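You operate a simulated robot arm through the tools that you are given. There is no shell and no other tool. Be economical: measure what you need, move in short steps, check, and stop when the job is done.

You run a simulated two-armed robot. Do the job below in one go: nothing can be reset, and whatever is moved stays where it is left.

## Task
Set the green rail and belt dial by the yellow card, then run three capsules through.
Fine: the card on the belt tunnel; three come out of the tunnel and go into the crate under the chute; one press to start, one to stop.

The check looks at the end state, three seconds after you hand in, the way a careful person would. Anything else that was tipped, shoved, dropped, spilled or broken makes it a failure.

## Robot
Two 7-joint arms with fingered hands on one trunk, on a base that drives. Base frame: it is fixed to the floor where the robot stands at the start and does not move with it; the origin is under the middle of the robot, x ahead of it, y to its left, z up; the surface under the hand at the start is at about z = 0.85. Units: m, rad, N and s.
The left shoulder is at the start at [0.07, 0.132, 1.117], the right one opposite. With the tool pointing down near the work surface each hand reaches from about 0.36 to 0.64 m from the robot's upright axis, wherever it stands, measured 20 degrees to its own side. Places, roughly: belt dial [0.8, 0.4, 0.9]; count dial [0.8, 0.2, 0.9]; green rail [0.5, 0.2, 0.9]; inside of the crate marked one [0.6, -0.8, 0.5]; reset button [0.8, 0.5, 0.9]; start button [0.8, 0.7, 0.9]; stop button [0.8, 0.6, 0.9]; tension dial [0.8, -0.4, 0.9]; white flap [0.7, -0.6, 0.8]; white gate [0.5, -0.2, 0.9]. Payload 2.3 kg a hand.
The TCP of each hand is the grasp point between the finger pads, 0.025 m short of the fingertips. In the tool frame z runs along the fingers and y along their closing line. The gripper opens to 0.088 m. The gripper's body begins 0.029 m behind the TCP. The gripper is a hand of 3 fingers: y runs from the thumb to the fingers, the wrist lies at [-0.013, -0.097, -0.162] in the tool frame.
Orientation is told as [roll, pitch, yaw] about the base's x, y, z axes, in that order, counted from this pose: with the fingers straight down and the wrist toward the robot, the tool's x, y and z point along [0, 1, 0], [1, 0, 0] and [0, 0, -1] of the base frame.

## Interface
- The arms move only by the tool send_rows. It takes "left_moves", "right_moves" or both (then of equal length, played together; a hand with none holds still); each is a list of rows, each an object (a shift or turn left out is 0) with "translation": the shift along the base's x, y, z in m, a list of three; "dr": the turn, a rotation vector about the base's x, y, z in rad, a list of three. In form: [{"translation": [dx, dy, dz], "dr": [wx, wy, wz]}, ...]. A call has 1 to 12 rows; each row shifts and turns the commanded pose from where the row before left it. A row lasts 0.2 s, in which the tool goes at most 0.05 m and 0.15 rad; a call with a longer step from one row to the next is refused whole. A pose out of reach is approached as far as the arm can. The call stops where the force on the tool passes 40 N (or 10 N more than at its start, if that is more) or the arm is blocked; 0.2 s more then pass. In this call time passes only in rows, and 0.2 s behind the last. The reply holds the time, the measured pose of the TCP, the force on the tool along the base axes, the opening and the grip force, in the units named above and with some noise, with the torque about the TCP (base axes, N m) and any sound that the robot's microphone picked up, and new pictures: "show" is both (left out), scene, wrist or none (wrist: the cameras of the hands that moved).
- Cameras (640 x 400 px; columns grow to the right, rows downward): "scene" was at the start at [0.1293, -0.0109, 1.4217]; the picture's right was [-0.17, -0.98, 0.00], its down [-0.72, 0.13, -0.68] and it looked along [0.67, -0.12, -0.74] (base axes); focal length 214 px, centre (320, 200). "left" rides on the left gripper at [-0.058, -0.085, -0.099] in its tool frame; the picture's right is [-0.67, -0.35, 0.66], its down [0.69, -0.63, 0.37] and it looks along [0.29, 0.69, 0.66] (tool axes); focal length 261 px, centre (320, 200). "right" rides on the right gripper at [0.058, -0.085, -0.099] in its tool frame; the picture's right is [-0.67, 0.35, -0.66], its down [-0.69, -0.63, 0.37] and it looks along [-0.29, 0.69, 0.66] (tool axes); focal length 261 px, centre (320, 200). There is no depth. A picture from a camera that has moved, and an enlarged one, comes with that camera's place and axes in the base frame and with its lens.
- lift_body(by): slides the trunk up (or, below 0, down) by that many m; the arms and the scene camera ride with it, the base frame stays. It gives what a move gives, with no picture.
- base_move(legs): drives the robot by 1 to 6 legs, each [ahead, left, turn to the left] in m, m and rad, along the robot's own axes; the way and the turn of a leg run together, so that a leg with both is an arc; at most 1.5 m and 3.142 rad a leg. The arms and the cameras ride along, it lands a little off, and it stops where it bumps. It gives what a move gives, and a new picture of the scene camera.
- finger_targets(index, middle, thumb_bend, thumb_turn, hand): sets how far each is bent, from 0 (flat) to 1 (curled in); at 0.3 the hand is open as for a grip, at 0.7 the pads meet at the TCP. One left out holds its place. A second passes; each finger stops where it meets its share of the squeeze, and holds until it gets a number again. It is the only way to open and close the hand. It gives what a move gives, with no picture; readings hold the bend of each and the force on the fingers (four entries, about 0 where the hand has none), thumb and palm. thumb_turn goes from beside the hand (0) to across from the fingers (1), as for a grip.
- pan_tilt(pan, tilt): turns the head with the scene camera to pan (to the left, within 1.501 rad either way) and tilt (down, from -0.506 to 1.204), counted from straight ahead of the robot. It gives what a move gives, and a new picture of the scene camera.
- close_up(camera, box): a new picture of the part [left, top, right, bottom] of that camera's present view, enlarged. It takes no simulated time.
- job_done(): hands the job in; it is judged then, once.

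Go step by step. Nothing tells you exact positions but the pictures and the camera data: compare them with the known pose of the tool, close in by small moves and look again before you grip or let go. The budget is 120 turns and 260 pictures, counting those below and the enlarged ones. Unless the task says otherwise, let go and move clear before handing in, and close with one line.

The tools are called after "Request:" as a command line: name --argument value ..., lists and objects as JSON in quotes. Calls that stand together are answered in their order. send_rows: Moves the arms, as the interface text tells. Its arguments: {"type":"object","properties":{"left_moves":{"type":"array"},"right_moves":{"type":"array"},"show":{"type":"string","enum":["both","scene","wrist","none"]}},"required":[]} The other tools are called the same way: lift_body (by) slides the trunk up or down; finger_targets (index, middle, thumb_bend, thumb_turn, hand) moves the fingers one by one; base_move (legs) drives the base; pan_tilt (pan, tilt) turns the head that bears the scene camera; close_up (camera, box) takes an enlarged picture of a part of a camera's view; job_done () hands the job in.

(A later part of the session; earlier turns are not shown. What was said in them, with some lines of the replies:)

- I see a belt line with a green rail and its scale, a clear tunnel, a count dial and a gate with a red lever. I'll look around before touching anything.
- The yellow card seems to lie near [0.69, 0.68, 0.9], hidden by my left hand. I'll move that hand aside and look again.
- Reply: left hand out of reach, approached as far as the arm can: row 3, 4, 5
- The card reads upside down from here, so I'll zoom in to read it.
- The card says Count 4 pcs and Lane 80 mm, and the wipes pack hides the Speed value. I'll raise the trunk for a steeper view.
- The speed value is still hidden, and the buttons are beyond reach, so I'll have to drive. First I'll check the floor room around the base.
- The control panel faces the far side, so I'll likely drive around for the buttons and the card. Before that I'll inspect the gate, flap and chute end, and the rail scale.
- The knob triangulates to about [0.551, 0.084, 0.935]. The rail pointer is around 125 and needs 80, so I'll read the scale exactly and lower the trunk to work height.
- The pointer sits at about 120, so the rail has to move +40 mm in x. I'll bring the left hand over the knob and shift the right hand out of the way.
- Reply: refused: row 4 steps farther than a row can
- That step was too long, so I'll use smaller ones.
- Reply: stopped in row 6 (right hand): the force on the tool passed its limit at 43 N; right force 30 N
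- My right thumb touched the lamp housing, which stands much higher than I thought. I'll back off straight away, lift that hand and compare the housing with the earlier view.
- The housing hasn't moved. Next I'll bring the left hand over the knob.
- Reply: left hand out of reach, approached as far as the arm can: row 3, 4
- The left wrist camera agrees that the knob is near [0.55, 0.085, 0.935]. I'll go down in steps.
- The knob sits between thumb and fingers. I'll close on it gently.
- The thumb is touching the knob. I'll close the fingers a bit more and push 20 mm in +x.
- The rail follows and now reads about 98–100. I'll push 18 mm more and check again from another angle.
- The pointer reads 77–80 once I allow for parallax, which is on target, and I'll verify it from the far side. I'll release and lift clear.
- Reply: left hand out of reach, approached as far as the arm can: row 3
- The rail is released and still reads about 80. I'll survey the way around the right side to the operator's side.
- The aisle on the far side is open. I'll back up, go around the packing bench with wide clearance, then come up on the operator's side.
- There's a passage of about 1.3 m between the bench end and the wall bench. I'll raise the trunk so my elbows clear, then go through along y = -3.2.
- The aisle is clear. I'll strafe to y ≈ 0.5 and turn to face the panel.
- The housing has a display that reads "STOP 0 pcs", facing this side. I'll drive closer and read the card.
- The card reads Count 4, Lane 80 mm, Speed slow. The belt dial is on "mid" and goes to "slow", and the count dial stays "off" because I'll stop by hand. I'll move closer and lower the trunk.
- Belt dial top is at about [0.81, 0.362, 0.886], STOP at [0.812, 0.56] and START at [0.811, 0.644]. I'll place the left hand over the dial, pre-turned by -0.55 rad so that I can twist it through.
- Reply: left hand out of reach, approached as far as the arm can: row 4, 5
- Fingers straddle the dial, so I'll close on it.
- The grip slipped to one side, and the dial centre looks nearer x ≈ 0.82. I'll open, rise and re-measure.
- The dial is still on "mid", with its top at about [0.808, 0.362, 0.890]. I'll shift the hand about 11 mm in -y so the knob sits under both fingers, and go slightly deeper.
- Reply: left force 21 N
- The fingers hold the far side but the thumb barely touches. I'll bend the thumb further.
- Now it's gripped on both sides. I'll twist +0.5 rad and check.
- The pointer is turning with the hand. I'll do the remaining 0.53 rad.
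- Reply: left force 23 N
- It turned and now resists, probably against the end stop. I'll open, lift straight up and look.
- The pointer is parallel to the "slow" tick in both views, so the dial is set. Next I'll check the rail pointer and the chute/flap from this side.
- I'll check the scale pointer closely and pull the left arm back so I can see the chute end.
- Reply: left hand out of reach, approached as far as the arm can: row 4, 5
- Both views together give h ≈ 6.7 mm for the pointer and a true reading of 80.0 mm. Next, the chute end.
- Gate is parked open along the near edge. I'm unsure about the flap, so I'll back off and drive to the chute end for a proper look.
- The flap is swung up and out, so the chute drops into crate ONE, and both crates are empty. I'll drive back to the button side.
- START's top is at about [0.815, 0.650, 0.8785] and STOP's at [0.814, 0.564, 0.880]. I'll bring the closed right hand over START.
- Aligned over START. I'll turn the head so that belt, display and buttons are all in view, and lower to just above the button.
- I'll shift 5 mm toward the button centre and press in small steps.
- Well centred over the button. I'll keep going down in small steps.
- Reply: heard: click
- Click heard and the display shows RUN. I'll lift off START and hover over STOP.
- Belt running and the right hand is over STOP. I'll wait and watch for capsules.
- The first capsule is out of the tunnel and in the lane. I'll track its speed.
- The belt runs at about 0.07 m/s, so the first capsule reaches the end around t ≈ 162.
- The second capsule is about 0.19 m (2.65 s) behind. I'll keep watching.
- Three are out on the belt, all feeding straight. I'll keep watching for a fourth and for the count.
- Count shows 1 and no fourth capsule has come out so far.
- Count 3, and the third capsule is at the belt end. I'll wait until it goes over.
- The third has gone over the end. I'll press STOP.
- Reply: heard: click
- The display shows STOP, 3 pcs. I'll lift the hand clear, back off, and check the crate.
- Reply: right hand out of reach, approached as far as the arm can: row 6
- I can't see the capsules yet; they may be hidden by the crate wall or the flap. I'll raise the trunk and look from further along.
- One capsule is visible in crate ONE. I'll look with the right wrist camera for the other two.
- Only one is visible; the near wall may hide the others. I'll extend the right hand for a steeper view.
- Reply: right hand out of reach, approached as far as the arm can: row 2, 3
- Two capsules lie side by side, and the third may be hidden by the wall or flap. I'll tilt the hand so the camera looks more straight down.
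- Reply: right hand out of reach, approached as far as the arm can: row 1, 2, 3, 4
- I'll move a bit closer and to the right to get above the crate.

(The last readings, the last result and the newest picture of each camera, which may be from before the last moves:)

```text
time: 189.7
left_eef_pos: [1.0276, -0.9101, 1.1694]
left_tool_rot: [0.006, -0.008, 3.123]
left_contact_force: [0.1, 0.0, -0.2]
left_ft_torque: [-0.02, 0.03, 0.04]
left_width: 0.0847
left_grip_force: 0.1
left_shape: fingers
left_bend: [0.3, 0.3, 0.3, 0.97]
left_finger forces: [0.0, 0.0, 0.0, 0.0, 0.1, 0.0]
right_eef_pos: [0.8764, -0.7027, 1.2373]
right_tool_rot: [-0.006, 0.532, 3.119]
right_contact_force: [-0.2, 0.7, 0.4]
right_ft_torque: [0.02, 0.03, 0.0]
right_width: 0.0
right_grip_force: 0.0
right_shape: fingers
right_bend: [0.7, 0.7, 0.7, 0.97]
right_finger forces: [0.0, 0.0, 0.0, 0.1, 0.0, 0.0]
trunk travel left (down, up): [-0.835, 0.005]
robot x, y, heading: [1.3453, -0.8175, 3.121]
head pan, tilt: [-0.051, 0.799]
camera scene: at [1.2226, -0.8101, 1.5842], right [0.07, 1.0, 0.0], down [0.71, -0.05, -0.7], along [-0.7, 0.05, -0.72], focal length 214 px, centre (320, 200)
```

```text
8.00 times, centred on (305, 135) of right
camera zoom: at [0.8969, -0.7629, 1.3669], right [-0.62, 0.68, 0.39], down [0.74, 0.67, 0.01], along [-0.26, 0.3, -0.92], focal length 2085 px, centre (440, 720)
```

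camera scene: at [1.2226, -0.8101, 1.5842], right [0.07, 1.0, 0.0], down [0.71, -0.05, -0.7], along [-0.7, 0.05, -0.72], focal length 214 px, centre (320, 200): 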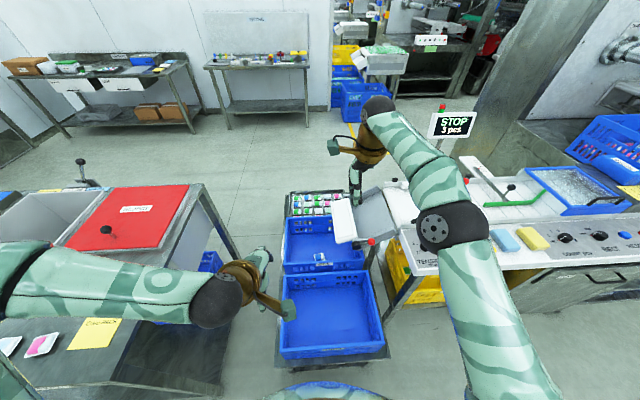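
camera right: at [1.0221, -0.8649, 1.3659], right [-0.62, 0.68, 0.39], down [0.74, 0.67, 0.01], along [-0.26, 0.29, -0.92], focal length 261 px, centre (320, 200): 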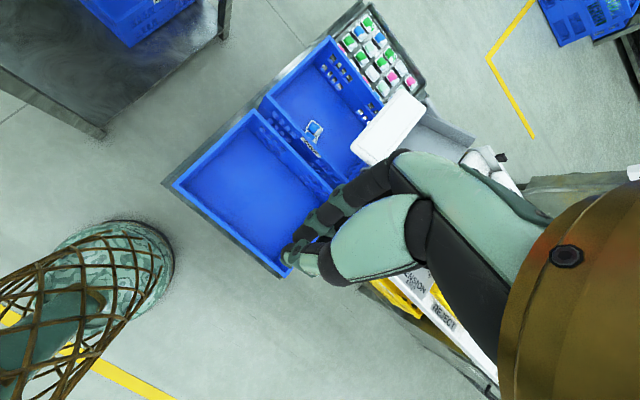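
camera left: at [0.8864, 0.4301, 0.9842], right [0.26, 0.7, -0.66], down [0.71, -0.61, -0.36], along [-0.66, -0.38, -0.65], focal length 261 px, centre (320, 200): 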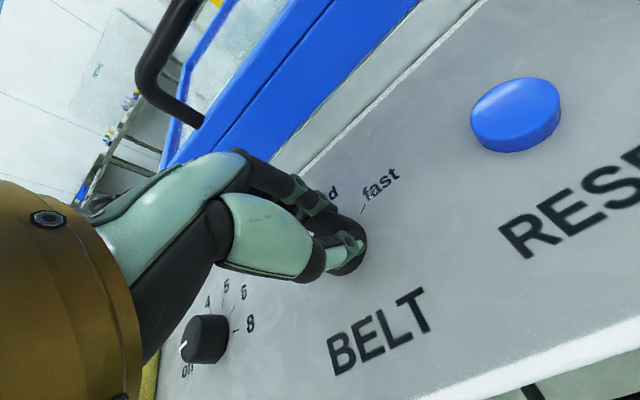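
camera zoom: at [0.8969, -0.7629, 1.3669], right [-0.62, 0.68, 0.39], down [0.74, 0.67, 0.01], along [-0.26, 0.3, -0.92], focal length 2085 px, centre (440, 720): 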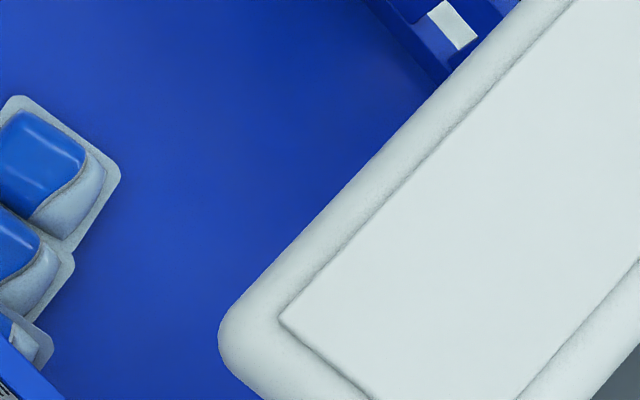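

All three capsules are in crate ONE, the third tucked against the near wall. I'll back away to stand clear and take one last look.

Request:
base_move --legs '[[-0.4, 0, 0]]'

Request:
pan_tilt --pan -0.5 --tilt 0.6

```text
time: 192.2
left_eef_pos: [1.4179, -0.9135, 1.1669]
left_tool_rot: [0.009, -0.001, 3.118]
left_contact_force: [-0.5, -0.4, 0.3]
left_ft_torque: [-0.02, -0.04, 0.01]
left_width: 0.0848
left_grip_force: 0.0
left_shape: fingers
left_bend: [0.3, 0.3, 0.3, 0.97]
left_finger forces: [0.1, 0.1, 0.1, 0.1, 0.1, 0.0]
right_eef_pos: [1.2677, -0.7076, 1.2367]
right_tool_rot: [-0.005, 0.535, 3.117]
right_contact_force: [0.6, 0.7, 0.3]
right_ft_torque: [-0.02, 0.01, 0.03]
right_width: 0.0002
right_grip_force: 0.1
right_shape: fingers
right_bend: [0.7, 0.7, 0.7, 0.97]
right_finger forces: [0.1, 0.1, 0.1, 0.1, 0.0, 0.0]
trunk travel left (down, up): [-0.835, 0.005]
robot x, y, heading: [1.7484, -0.8239, 3.116]
head pan, tilt: [-0.051, 0.799]
camera scene: at [1.6118, -0.8151, 1.5835], right [0.08, 1.0, 0.0], down [0.72, -0.05, -0.7], along [-0.69, 0.05, -0.72], focal length 214 px, centre (320, 200)
```

scene: 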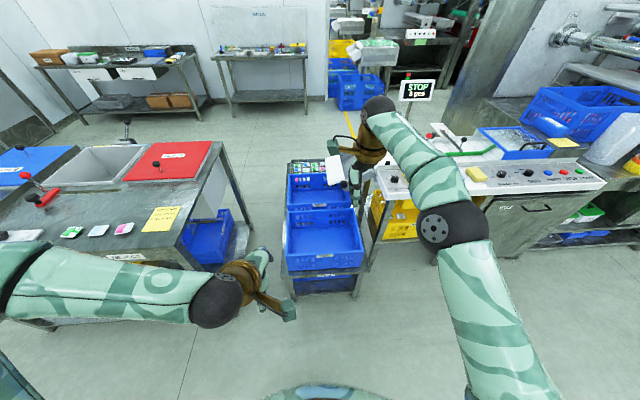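

```text
time: 193.1
left_eef_pos: [1.4211, -0.9147, 1.1691]
left_tool_rot: [0.009, -0.004, 3.118]
left_contact_force: [0.9, 0.3, -0.1]
left_ft_torque: [-0.03, -0.02, 0.01]
left_width: 0.0844
left_grip_force: 0.0
left_shape: fingers
left_bend: [0.3, 0.3, 0.3, 0.97]
left_finger forces: [0.0, 0.0, 0.0, 0.0, 0.0, 0.0]
right_eef_pos: [1.2698, -0.7065, 1.2373]
right_tool_rot: [-0.006, 0.534, 3.116]
right_contact_force: [-0.3, 0.7, -0.8]
right_ft_torque: [-0.01, -0.01, 0.02]
right_width: 0.0
right_grip_force: 0.0
right_shape: fingers
right_bend: [0.7, 0.7, 0.7, 0.97]
right_finger forces: [0.1, 0.2, 0.0, 0.0, 0.0, 0.0]
trunk travel left (down, up): [-0.835, 0.005]
robot x, y, heading: [1.7424, -0.8197, 3.118]
head pan, tilt: [-0.499, 0.6]
camera scene: at [1.6195, -0.7771, 1.6007], right [0.5, 0.87, 0.0], down [0.49, -0.28, -0.82], along [-0.71, 0.41, -0.57], focal length 214 px, centre (320, 200)
```

scene: 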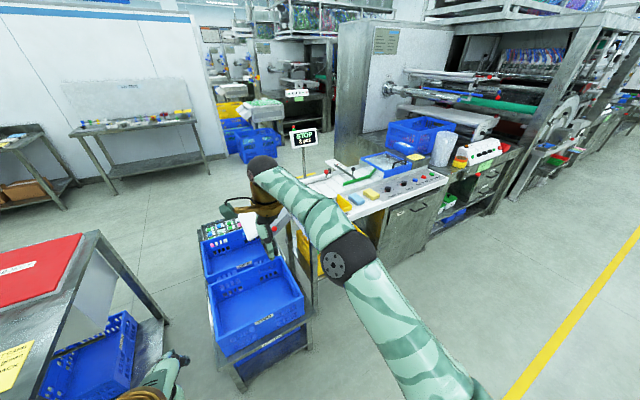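

The belt is stopped at 3 pcs, everything is in place and I'm standing clear, so I'm handing in.

Request:
job_done

```text
The job is handed in.
```

The green rail is set to 80 mm and the belt dial to slow, as the yellow card says. Three capsules ran through into crate ONE, with one press on START and one on STOP, and the job is handed in; early on my right thumb pressed the display housing at 43 N, but it looked unmoved.
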